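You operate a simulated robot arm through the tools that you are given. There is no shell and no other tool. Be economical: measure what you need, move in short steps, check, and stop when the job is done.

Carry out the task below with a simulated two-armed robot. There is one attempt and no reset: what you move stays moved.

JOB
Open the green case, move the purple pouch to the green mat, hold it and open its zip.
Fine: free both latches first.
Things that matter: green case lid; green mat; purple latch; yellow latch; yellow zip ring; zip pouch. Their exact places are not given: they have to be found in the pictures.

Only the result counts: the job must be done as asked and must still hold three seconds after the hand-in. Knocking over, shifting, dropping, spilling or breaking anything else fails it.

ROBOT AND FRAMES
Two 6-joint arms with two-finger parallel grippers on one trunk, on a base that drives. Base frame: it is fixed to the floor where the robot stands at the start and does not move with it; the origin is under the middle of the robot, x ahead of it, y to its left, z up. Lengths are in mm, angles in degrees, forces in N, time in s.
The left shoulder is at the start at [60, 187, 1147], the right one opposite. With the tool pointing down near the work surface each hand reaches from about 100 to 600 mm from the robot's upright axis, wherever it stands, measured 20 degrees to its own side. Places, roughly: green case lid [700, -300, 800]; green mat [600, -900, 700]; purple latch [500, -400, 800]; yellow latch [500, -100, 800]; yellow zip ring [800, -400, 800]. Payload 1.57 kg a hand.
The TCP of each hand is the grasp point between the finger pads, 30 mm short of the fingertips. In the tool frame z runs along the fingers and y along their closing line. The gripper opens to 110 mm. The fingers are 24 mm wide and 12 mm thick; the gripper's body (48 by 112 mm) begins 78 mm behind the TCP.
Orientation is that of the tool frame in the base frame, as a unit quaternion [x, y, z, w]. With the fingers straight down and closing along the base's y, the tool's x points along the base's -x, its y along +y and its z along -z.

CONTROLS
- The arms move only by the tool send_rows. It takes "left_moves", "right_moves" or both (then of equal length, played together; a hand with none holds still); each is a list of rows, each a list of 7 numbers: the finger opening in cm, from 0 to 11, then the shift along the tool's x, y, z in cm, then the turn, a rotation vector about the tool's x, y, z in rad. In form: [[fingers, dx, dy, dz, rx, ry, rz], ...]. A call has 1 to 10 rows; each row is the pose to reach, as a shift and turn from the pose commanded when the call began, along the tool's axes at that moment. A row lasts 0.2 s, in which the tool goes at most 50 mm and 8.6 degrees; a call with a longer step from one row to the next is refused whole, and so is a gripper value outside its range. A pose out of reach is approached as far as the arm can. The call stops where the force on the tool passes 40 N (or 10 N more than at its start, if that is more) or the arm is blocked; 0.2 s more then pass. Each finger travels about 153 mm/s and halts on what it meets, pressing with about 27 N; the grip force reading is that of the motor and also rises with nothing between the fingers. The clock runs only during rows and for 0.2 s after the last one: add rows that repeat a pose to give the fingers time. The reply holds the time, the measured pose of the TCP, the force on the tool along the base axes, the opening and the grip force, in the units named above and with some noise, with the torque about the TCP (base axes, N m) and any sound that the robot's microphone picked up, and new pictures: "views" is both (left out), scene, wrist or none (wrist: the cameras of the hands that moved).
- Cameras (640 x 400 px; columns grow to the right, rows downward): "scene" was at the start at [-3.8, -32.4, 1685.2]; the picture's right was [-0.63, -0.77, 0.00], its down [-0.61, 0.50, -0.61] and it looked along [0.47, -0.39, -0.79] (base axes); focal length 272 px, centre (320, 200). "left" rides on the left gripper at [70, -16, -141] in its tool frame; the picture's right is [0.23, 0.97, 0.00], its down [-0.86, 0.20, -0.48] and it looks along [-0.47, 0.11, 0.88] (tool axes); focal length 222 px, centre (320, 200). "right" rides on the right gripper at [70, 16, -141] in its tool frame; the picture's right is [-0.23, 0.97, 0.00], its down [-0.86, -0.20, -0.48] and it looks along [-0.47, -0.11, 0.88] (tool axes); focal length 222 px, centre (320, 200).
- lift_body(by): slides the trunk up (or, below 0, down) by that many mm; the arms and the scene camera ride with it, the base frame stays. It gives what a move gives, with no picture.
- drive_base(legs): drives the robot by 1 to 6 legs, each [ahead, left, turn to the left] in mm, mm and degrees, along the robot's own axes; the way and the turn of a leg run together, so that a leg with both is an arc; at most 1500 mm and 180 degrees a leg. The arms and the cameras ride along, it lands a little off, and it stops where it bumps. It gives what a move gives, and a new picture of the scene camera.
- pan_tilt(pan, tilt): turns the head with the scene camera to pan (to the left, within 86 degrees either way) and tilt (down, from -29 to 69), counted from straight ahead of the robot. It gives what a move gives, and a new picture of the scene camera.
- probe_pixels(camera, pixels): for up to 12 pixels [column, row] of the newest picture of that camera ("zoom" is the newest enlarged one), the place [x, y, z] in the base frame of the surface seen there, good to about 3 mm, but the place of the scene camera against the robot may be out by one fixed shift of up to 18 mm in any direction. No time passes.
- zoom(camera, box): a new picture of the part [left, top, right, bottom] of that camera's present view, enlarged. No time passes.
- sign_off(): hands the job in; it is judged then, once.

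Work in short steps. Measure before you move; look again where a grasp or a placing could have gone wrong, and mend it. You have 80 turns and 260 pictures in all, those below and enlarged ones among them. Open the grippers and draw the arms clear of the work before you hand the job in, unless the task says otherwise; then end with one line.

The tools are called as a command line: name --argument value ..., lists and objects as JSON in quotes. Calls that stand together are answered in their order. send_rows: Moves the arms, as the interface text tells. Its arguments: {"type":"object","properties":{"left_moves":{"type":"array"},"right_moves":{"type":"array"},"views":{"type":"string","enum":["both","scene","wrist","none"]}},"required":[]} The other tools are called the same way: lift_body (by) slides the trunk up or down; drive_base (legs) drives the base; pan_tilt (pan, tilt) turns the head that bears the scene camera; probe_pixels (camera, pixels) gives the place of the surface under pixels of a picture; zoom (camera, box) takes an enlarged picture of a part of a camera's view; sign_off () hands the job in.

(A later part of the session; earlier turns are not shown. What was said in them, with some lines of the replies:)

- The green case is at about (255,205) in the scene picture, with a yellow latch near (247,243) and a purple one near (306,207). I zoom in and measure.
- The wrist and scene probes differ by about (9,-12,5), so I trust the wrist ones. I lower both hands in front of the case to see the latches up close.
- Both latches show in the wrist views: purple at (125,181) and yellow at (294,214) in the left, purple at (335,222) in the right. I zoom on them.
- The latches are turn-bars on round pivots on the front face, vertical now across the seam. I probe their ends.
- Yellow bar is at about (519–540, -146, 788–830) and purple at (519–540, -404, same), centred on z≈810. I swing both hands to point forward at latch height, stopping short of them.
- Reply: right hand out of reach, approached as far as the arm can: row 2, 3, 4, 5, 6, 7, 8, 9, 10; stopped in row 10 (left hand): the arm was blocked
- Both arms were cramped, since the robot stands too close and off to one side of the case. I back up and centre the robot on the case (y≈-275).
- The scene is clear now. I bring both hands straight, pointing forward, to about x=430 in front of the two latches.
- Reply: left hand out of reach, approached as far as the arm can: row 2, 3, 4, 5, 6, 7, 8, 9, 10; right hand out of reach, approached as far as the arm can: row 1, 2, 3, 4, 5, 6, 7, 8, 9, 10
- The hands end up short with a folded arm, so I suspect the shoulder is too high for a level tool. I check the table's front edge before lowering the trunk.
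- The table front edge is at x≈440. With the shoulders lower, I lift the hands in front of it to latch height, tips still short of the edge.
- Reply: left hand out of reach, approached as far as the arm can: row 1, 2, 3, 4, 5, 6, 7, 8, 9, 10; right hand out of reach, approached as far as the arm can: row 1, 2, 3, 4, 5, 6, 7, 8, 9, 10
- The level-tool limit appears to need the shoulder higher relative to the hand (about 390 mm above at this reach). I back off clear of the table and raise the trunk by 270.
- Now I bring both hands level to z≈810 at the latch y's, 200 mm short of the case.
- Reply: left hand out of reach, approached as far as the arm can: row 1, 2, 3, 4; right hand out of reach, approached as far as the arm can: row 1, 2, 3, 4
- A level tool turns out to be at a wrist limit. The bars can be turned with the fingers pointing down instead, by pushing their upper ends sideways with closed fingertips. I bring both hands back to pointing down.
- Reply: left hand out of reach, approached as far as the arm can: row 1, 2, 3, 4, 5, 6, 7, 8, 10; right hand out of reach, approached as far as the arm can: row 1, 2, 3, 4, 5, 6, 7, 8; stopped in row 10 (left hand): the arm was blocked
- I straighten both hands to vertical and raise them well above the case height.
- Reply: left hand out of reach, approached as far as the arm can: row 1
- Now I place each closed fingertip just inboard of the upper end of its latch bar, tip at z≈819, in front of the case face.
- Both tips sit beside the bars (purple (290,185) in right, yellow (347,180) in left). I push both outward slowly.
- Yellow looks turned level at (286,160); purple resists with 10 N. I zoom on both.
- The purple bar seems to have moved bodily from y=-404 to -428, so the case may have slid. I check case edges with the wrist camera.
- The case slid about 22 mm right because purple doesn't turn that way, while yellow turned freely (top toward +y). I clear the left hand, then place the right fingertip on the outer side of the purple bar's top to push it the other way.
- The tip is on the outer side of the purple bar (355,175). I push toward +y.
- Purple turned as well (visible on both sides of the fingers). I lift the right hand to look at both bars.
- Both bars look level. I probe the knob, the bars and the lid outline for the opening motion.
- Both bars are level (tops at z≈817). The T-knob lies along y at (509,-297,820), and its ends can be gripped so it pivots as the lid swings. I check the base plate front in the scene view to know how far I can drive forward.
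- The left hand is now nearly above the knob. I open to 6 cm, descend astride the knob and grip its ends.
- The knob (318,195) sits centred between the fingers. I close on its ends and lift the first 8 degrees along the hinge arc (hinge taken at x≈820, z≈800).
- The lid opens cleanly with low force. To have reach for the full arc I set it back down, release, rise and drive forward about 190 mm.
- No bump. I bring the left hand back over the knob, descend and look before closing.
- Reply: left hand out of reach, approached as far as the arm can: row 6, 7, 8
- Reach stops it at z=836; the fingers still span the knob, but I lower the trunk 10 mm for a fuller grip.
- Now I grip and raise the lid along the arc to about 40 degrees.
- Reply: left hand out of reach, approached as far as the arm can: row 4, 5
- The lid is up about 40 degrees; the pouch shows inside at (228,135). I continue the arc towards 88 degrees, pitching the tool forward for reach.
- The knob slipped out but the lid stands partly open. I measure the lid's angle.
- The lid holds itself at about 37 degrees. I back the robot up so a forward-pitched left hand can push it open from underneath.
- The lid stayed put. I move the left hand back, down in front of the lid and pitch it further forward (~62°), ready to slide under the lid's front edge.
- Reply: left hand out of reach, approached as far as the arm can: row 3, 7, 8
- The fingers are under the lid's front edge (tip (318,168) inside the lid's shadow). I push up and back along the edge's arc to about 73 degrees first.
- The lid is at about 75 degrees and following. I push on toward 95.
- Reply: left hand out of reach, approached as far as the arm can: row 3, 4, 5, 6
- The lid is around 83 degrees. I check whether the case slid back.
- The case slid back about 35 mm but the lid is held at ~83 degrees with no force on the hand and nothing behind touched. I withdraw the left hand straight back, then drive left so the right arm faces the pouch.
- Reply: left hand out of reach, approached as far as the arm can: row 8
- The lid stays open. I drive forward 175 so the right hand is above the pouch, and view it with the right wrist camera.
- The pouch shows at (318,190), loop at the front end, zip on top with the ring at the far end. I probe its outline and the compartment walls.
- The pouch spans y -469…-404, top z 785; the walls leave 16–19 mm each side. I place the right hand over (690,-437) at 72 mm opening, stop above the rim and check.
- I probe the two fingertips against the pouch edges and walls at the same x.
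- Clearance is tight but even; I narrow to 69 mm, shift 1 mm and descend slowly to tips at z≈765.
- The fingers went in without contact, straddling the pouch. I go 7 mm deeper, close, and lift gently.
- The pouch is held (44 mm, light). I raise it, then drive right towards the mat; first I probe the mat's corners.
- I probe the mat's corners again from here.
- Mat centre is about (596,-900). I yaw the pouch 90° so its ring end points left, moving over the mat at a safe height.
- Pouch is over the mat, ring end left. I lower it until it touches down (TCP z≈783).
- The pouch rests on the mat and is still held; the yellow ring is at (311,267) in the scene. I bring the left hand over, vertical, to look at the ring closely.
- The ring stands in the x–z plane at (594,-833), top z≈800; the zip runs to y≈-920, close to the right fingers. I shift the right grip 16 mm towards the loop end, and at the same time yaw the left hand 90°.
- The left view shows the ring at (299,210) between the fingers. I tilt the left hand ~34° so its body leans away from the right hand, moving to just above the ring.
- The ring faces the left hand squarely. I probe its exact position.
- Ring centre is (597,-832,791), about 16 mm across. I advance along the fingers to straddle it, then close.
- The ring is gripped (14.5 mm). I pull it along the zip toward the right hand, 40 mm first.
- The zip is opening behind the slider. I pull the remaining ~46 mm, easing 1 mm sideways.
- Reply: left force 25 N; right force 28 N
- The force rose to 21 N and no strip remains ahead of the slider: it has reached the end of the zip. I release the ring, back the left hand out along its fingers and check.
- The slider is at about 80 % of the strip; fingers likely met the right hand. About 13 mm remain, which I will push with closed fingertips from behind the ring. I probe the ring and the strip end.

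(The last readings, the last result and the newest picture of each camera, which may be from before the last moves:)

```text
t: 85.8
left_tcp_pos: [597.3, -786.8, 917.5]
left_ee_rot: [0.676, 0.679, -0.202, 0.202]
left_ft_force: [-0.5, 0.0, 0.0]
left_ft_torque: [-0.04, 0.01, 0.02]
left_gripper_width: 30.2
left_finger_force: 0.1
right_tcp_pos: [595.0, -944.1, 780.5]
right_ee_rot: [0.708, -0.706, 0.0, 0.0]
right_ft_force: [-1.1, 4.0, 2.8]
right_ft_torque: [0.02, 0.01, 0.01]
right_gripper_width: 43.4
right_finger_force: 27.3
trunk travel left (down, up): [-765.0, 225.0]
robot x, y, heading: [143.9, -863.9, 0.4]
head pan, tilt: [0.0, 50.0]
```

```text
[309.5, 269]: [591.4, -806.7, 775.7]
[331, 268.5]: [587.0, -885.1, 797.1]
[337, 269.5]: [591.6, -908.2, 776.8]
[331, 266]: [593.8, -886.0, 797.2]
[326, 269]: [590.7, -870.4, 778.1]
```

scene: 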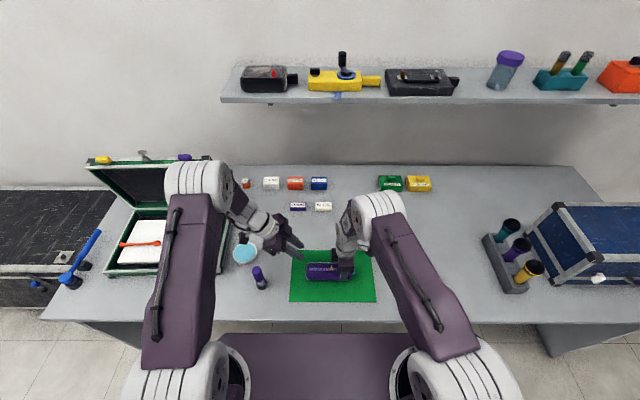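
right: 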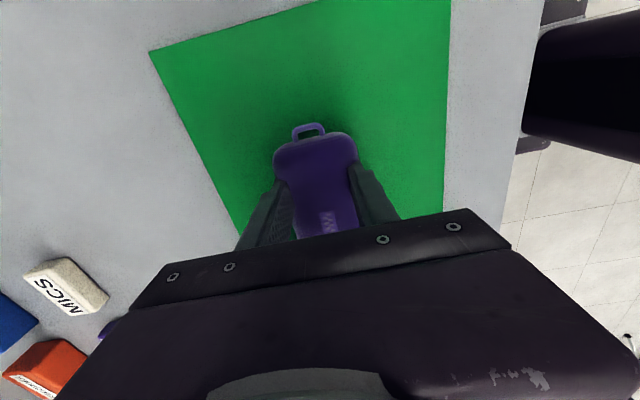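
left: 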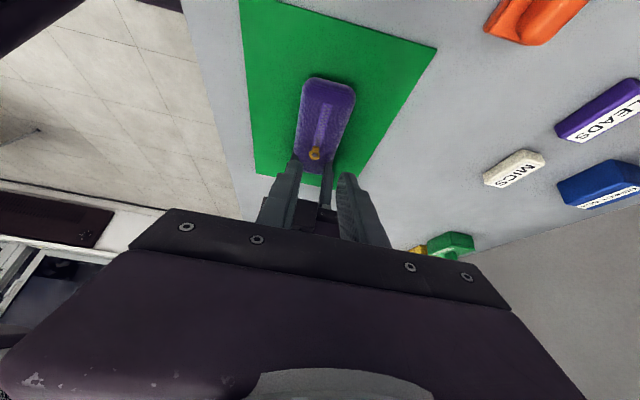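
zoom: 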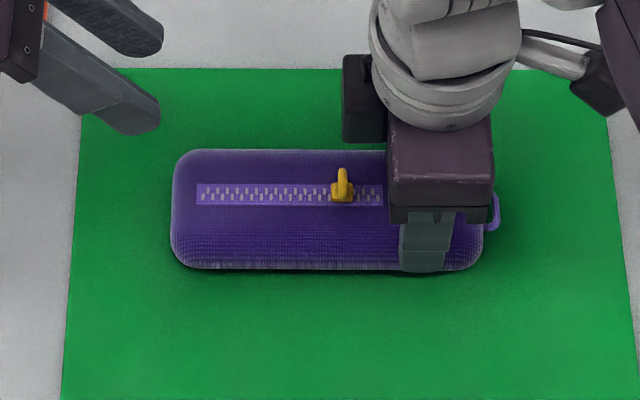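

Ring is at y=-900, strip end at about -920. I close the left fingers, come down behind the ring and push it 15 mm more.

send_rows --left_moves '[[0, 0, -0.1, 4, 0, 0, 0], [0, -0.2, -0.1, 8, 0, 0, 0], [0, -0.43, -0.1, 11, 0, 0, 0], [0, -0.43, -0.1, 12.9, 0, 0, 0], [0, -0.85, -0.1, 13.17, 0, 0, 0], [0, -1.27, -0.1, 13.45, 0, 0, 0], [0, -1.6, -0.1, 13.66, 0, 0, 0], [0, -1.94, -0.1, 13.88, 0, 0, 0], [0, -2.28, -0.1, 14.1, 0, 0, 0], [0, -2.61, -0.1, 14.3, 0, 0, 0]]' --views "both"

zoom --camera "left" --box '[240, 60, 400, 220]'

zoom --camera "scene" --box '[280, 240, 376, 300]'

```text
t: 87.6
left_tcp_pos: [596.4, -877.2, 807.4]
left_ee_rot: [0.676, 0.681, -0.198, 0.199]
left_ft_force: [1.8, 16.3, -4.9]
left_ft_torque: [0.47, -0.08, 0.07]
left_gripper_width: 0.2
left_finger_force: 21.5
right_tcp_pos: [595.5, -946.4, 782.3]
right_ee_rot: [0.708, -0.706, 0.001, 0.002]
right_ft_force: [-1.5, -21.1, 10.7]
right_ft_torque: [-0.2, -0.17, 0.06]
right_gripper_width: 43.8
right_finger_force: 27.1
trunk travel left (down, up): [-765.0, 225.0]
robot x, y, heading: [141.9, -862.3, 0.2]
head pan, tilt: [0.0, 50.0]
stopped in row 9 (left hand): the force on the tool passed its limit at 42 N (the readings are from after the stop); the commanded pose is now the measured one
```

scene: 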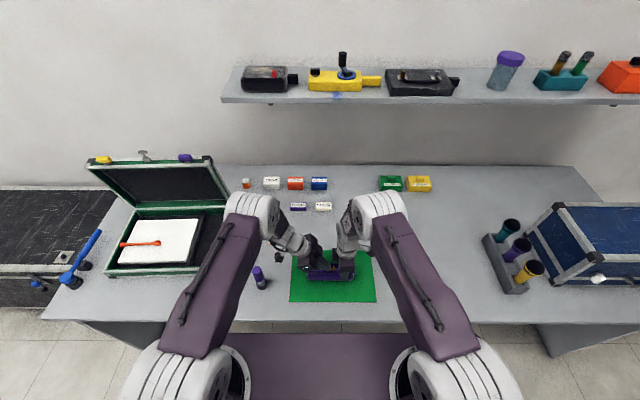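
left: 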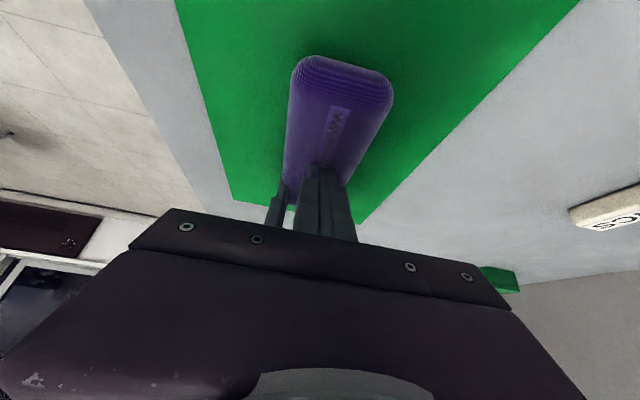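

```text
2.50 times, centred on (320, 140) of left
```

zoom: 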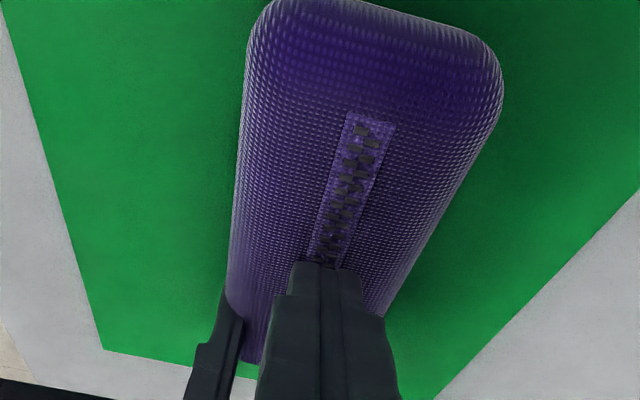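

```text
6.67 times, centred on (328, 270) of scene
```

zoom: 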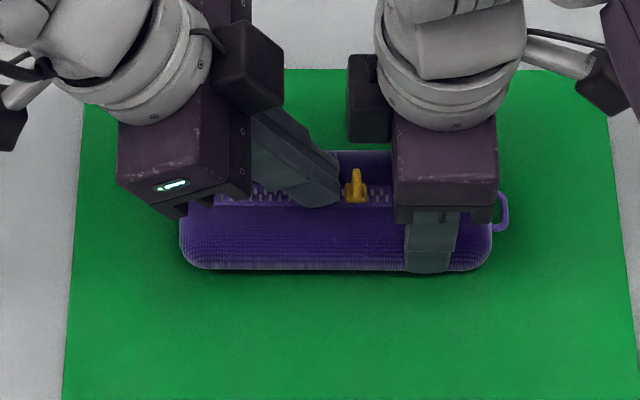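

The slider resisted over 40 N at the same spot (only 2 mm more), so it is at its end stop after ~70 mm: the zip is open. I withdraw the left hand, then release the pouch and lift the right hand straight up.

send_rows --left_moves '[[0, 0.8, 0, -0.5, 0, 0, 0], [0, 1, 0, -4, 0, 0, 0], [0, 1, 0, -8, 0, 0, 0], [0, 1, 0, -12, 0, 0, 0], [0, 1, 0, -16, 0, 0, 0], [0, 0, 0, -18, 0, 0, 0], [0, 0, 0, -18, 0, 0, 0], [0, 0, 0, -18, 0, 0, 0], [0, 0, 0, -18, 0, 0, 0], [0, 0, 0, -18, 0, 0, 0]]' --right_moves '[[3.5, 0, 0, 0, 0, 0, 0], [3.5, 0, 0, 0, 0, 0, 0], [3.5, 0, 0, 0, 0, 0, 0], [5.5, 0, 0, 0, 0, 0, 0], [7.5, 0, 0, 0, 0, 0, 0], [8, 0, 0, 0, 0, 0, 0], [8, 0, 0, -3, 0, 0, 0], [8, 0, 0, -7, 0, 0, 0], [8, 0, 0, -11, 0, 0, 0], [8, 0, 0, -15, 0, 0, 0]]' --views "both"

zoom --camera "scene" --box '[280, 240, 376, 300]'

zoom --camera "scene" --box '[30, 130, 290, 310]'

```text
t: 89.8
left_tcp_pos: [595.1, -784.2, 960.0]
left_ee_rot: [0.676, 0.68, -0.2, 0.2]
left_ft_force: [0.1, -1.0, -0.2]
left_ft_torque: [0.0, -0.01, -0.04]
left_gripper_width: 0.3
left_finger_force: 21.2
right_tcp_pos: [595.2, -945.7, 932.0]
right_ee_rot: [0.708, -0.707, 0.0, 0.001]
right_ft_force: [0.6, 0.3, 0.0]
right_ft_torque: [0.01, -0.01, -0.01]
right_gripper_width: 80.0
right_finger_force: 0.0
trunk travel left (down, up): [-765.0, 225.0]
robot x, y, heading: [145.3, -860.9, 0.5]
head pan, tilt: [0.0, 50.0]
```

scene: 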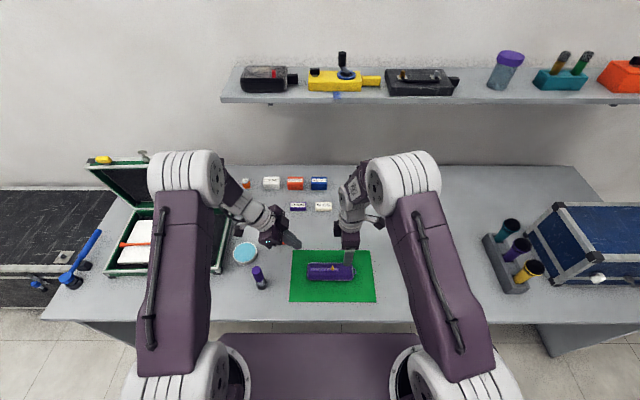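
right: 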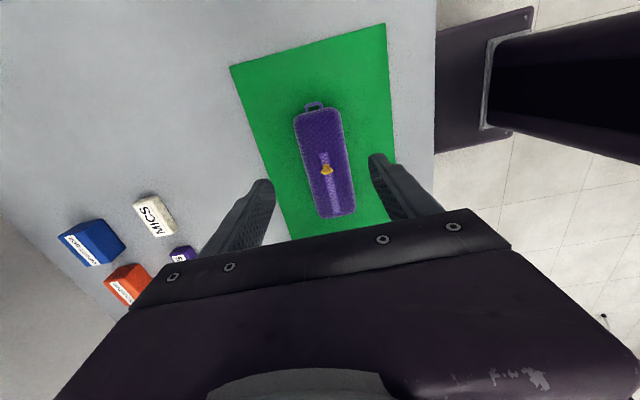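
left: 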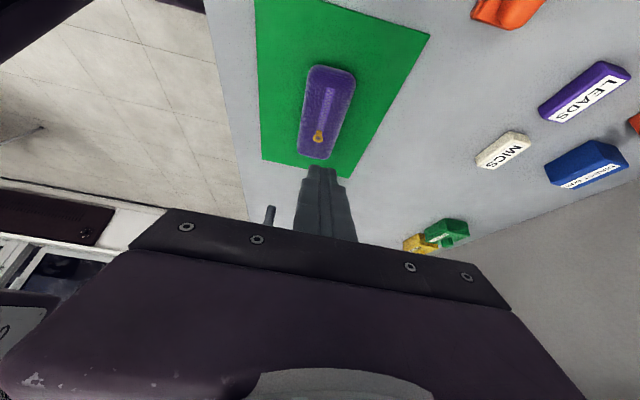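

```text
6.67 times, centred on (328, 270) of scene
```

zoom: 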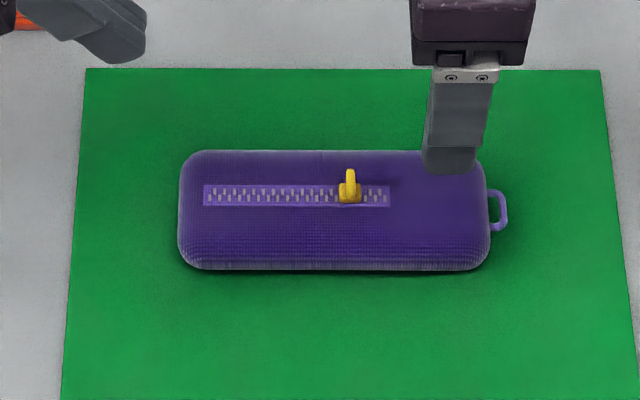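

```text
2.22 times, centred on (160, 220) of scene
```

zoom: 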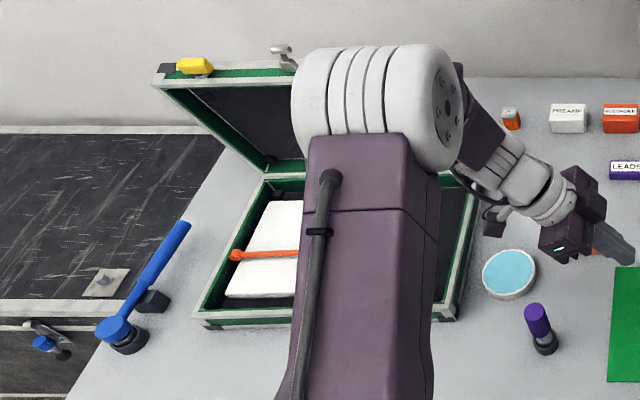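

The slider rests about 70 mm along, pouch wholly on the mat, lid still up. I raise both hands and back away, then check the whole scene.

send_rows --left_moves '[[2, 0, 0, -3, 0, 0, 0], [4, 0, 0, -6, 0, 0, 0], [6, 0, 0, -8, 0, 0, 0]]' --right_moves '[[10, 0, 0, -4, 0, 0, 0], [10, 0, 0, -8, 0, 0, 0], [10, 0, 0, -11, 0, 0, 0]]' --views "none"

drive_base --legs '[[-350, 0, 0]]'

pan_tilt --pan 15 --tilt 45

zoom --camera "scene" --box '[120, 110, 440, 310]'

```text
t: 90.6
left_tcp_pos: [595.5, -738.4, 1026.0]
left_ee_rot: [0.677, 0.68, -0.199, 0.199]
left_ft_force: [-0.1, -0.8, -0.6]
left_ft_torque: [-0.02, 0.01, -0.04]
left_gripper_width: 59.8
left_finger_force: 0.2
right_tcp_pos: [595.2, -947.4, 1041.8]
right_ee_rot: [0.707, -0.707, 0.0, 0.001]
right_ft_force: [-0.2, -0.4, 0.2]
right_ft_torque: [0.04, 0.0, -0.03]
right_gripper_width: 99.9
right_finger_force: 0.0
trunk travel left (down, up): [-765.0, 225.0]
robot x, y, heading: [142.2, -862.4, 0.1]
head pan, tilt: [0.0, 50.0]
```

```text
t: 92.9
left_tcp_pos: [244.5, -741.5, 1024.6]
left_ee_rot: [0.676, 0.68, -0.2, 0.2]
left_ft_force: [0.0, -0.4, 0.5]
left_ft_torque: [0.03, 0.0, 0.0]
left_gripper_width: 60.3
left_finger_force: 0.1
right_tcp_pos: [245.0, -947.9, 1041.7]
right_ee_rot: [-0.707, 0.707, 0.0, -0.001]
right_ft_force: [0.1, -0.7, 0.0]
right_ft_torque: [-0.01, 0.01, 0.0]
right_gripper_width: 100.1
right_finger_force: 0.0
trunk travel left (down, up): [-765.0, 225.0]
robot x, y, heading: [-209.4, -864.0, 0.1]
head pan, tilt: [0.0, 50.0]
```

scene: 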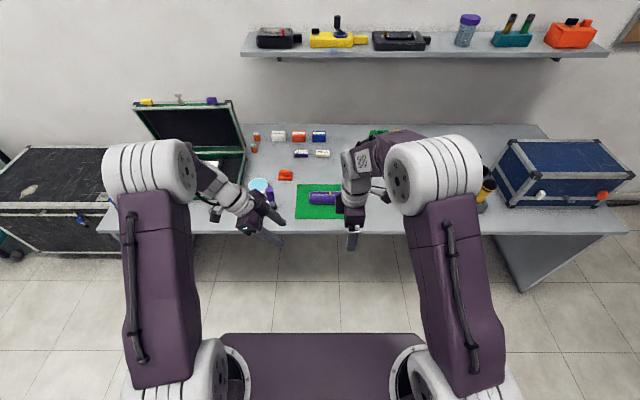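

```text
t: 93.7
left_tcp_pos: [241.9, -741.2, 1027.9]
left_ee_rot: [0.676, 0.681, -0.199, 0.2]
left_ft_force: [0.1, 0.2, 0.5]
left_ft_torque: [0.03, 0.0, 0.02]
left_gripper_width: 60.2
left_finger_force: 0.1
right_tcp_pos: [242.5, -949.0, 1041.9]
right_ee_rot: [-0.707, 0.707, -0.001, -0.001]
right_ft_force: [-0.5, 0.5, 0.0]
right_ft_torque: [0.04, -0.03, 0.0]
right_gripper_width: 100.0
right_finger_force: 0.1
trunk travel left (down, up): [-765.0, 225.0]
robot x, y, heading: [-206.9, -869.4, 0.1]
head pan, tilt: [15.0, 45.0]
```

scene: 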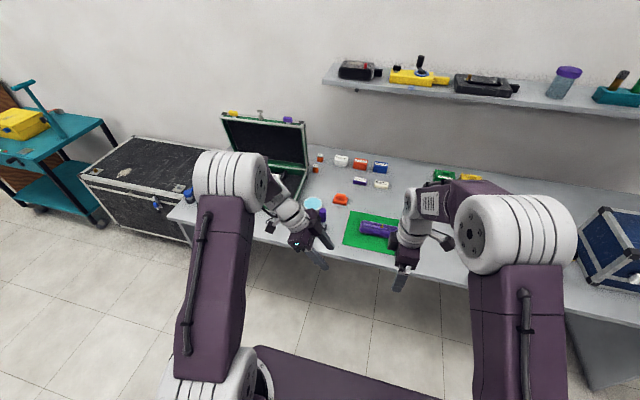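

```text
2.00 times, centred on (280, 210) of scene
```

zoom: 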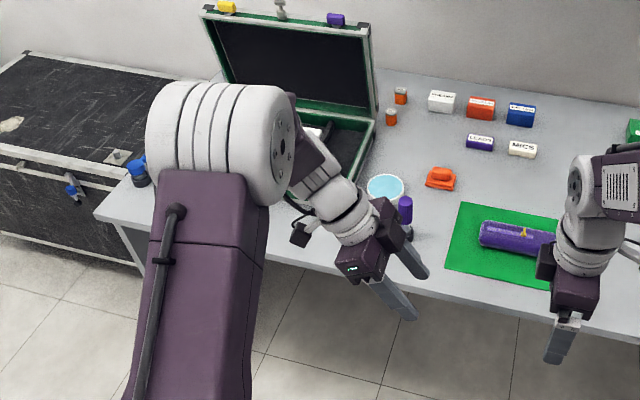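

The final view shows the lid open with both latches turned, and the pouch on the mat with the slider at its stop. The other objects are standing and both hands are clear, so I hand in.

sign_off

```text
The job is handed in.
```

I handed the job in: both latches are freed, the green case is open, and the purple pouch is on the green mat, held there while I opened its zip. The slider stopped after about 70 mm, roughly 84% of the visible strip; it would not move further under more than 40 N, so I took that as its end stop. The case slid about 20 mm to the right and 35 mm back during the work; I saw nothing else disturbed.
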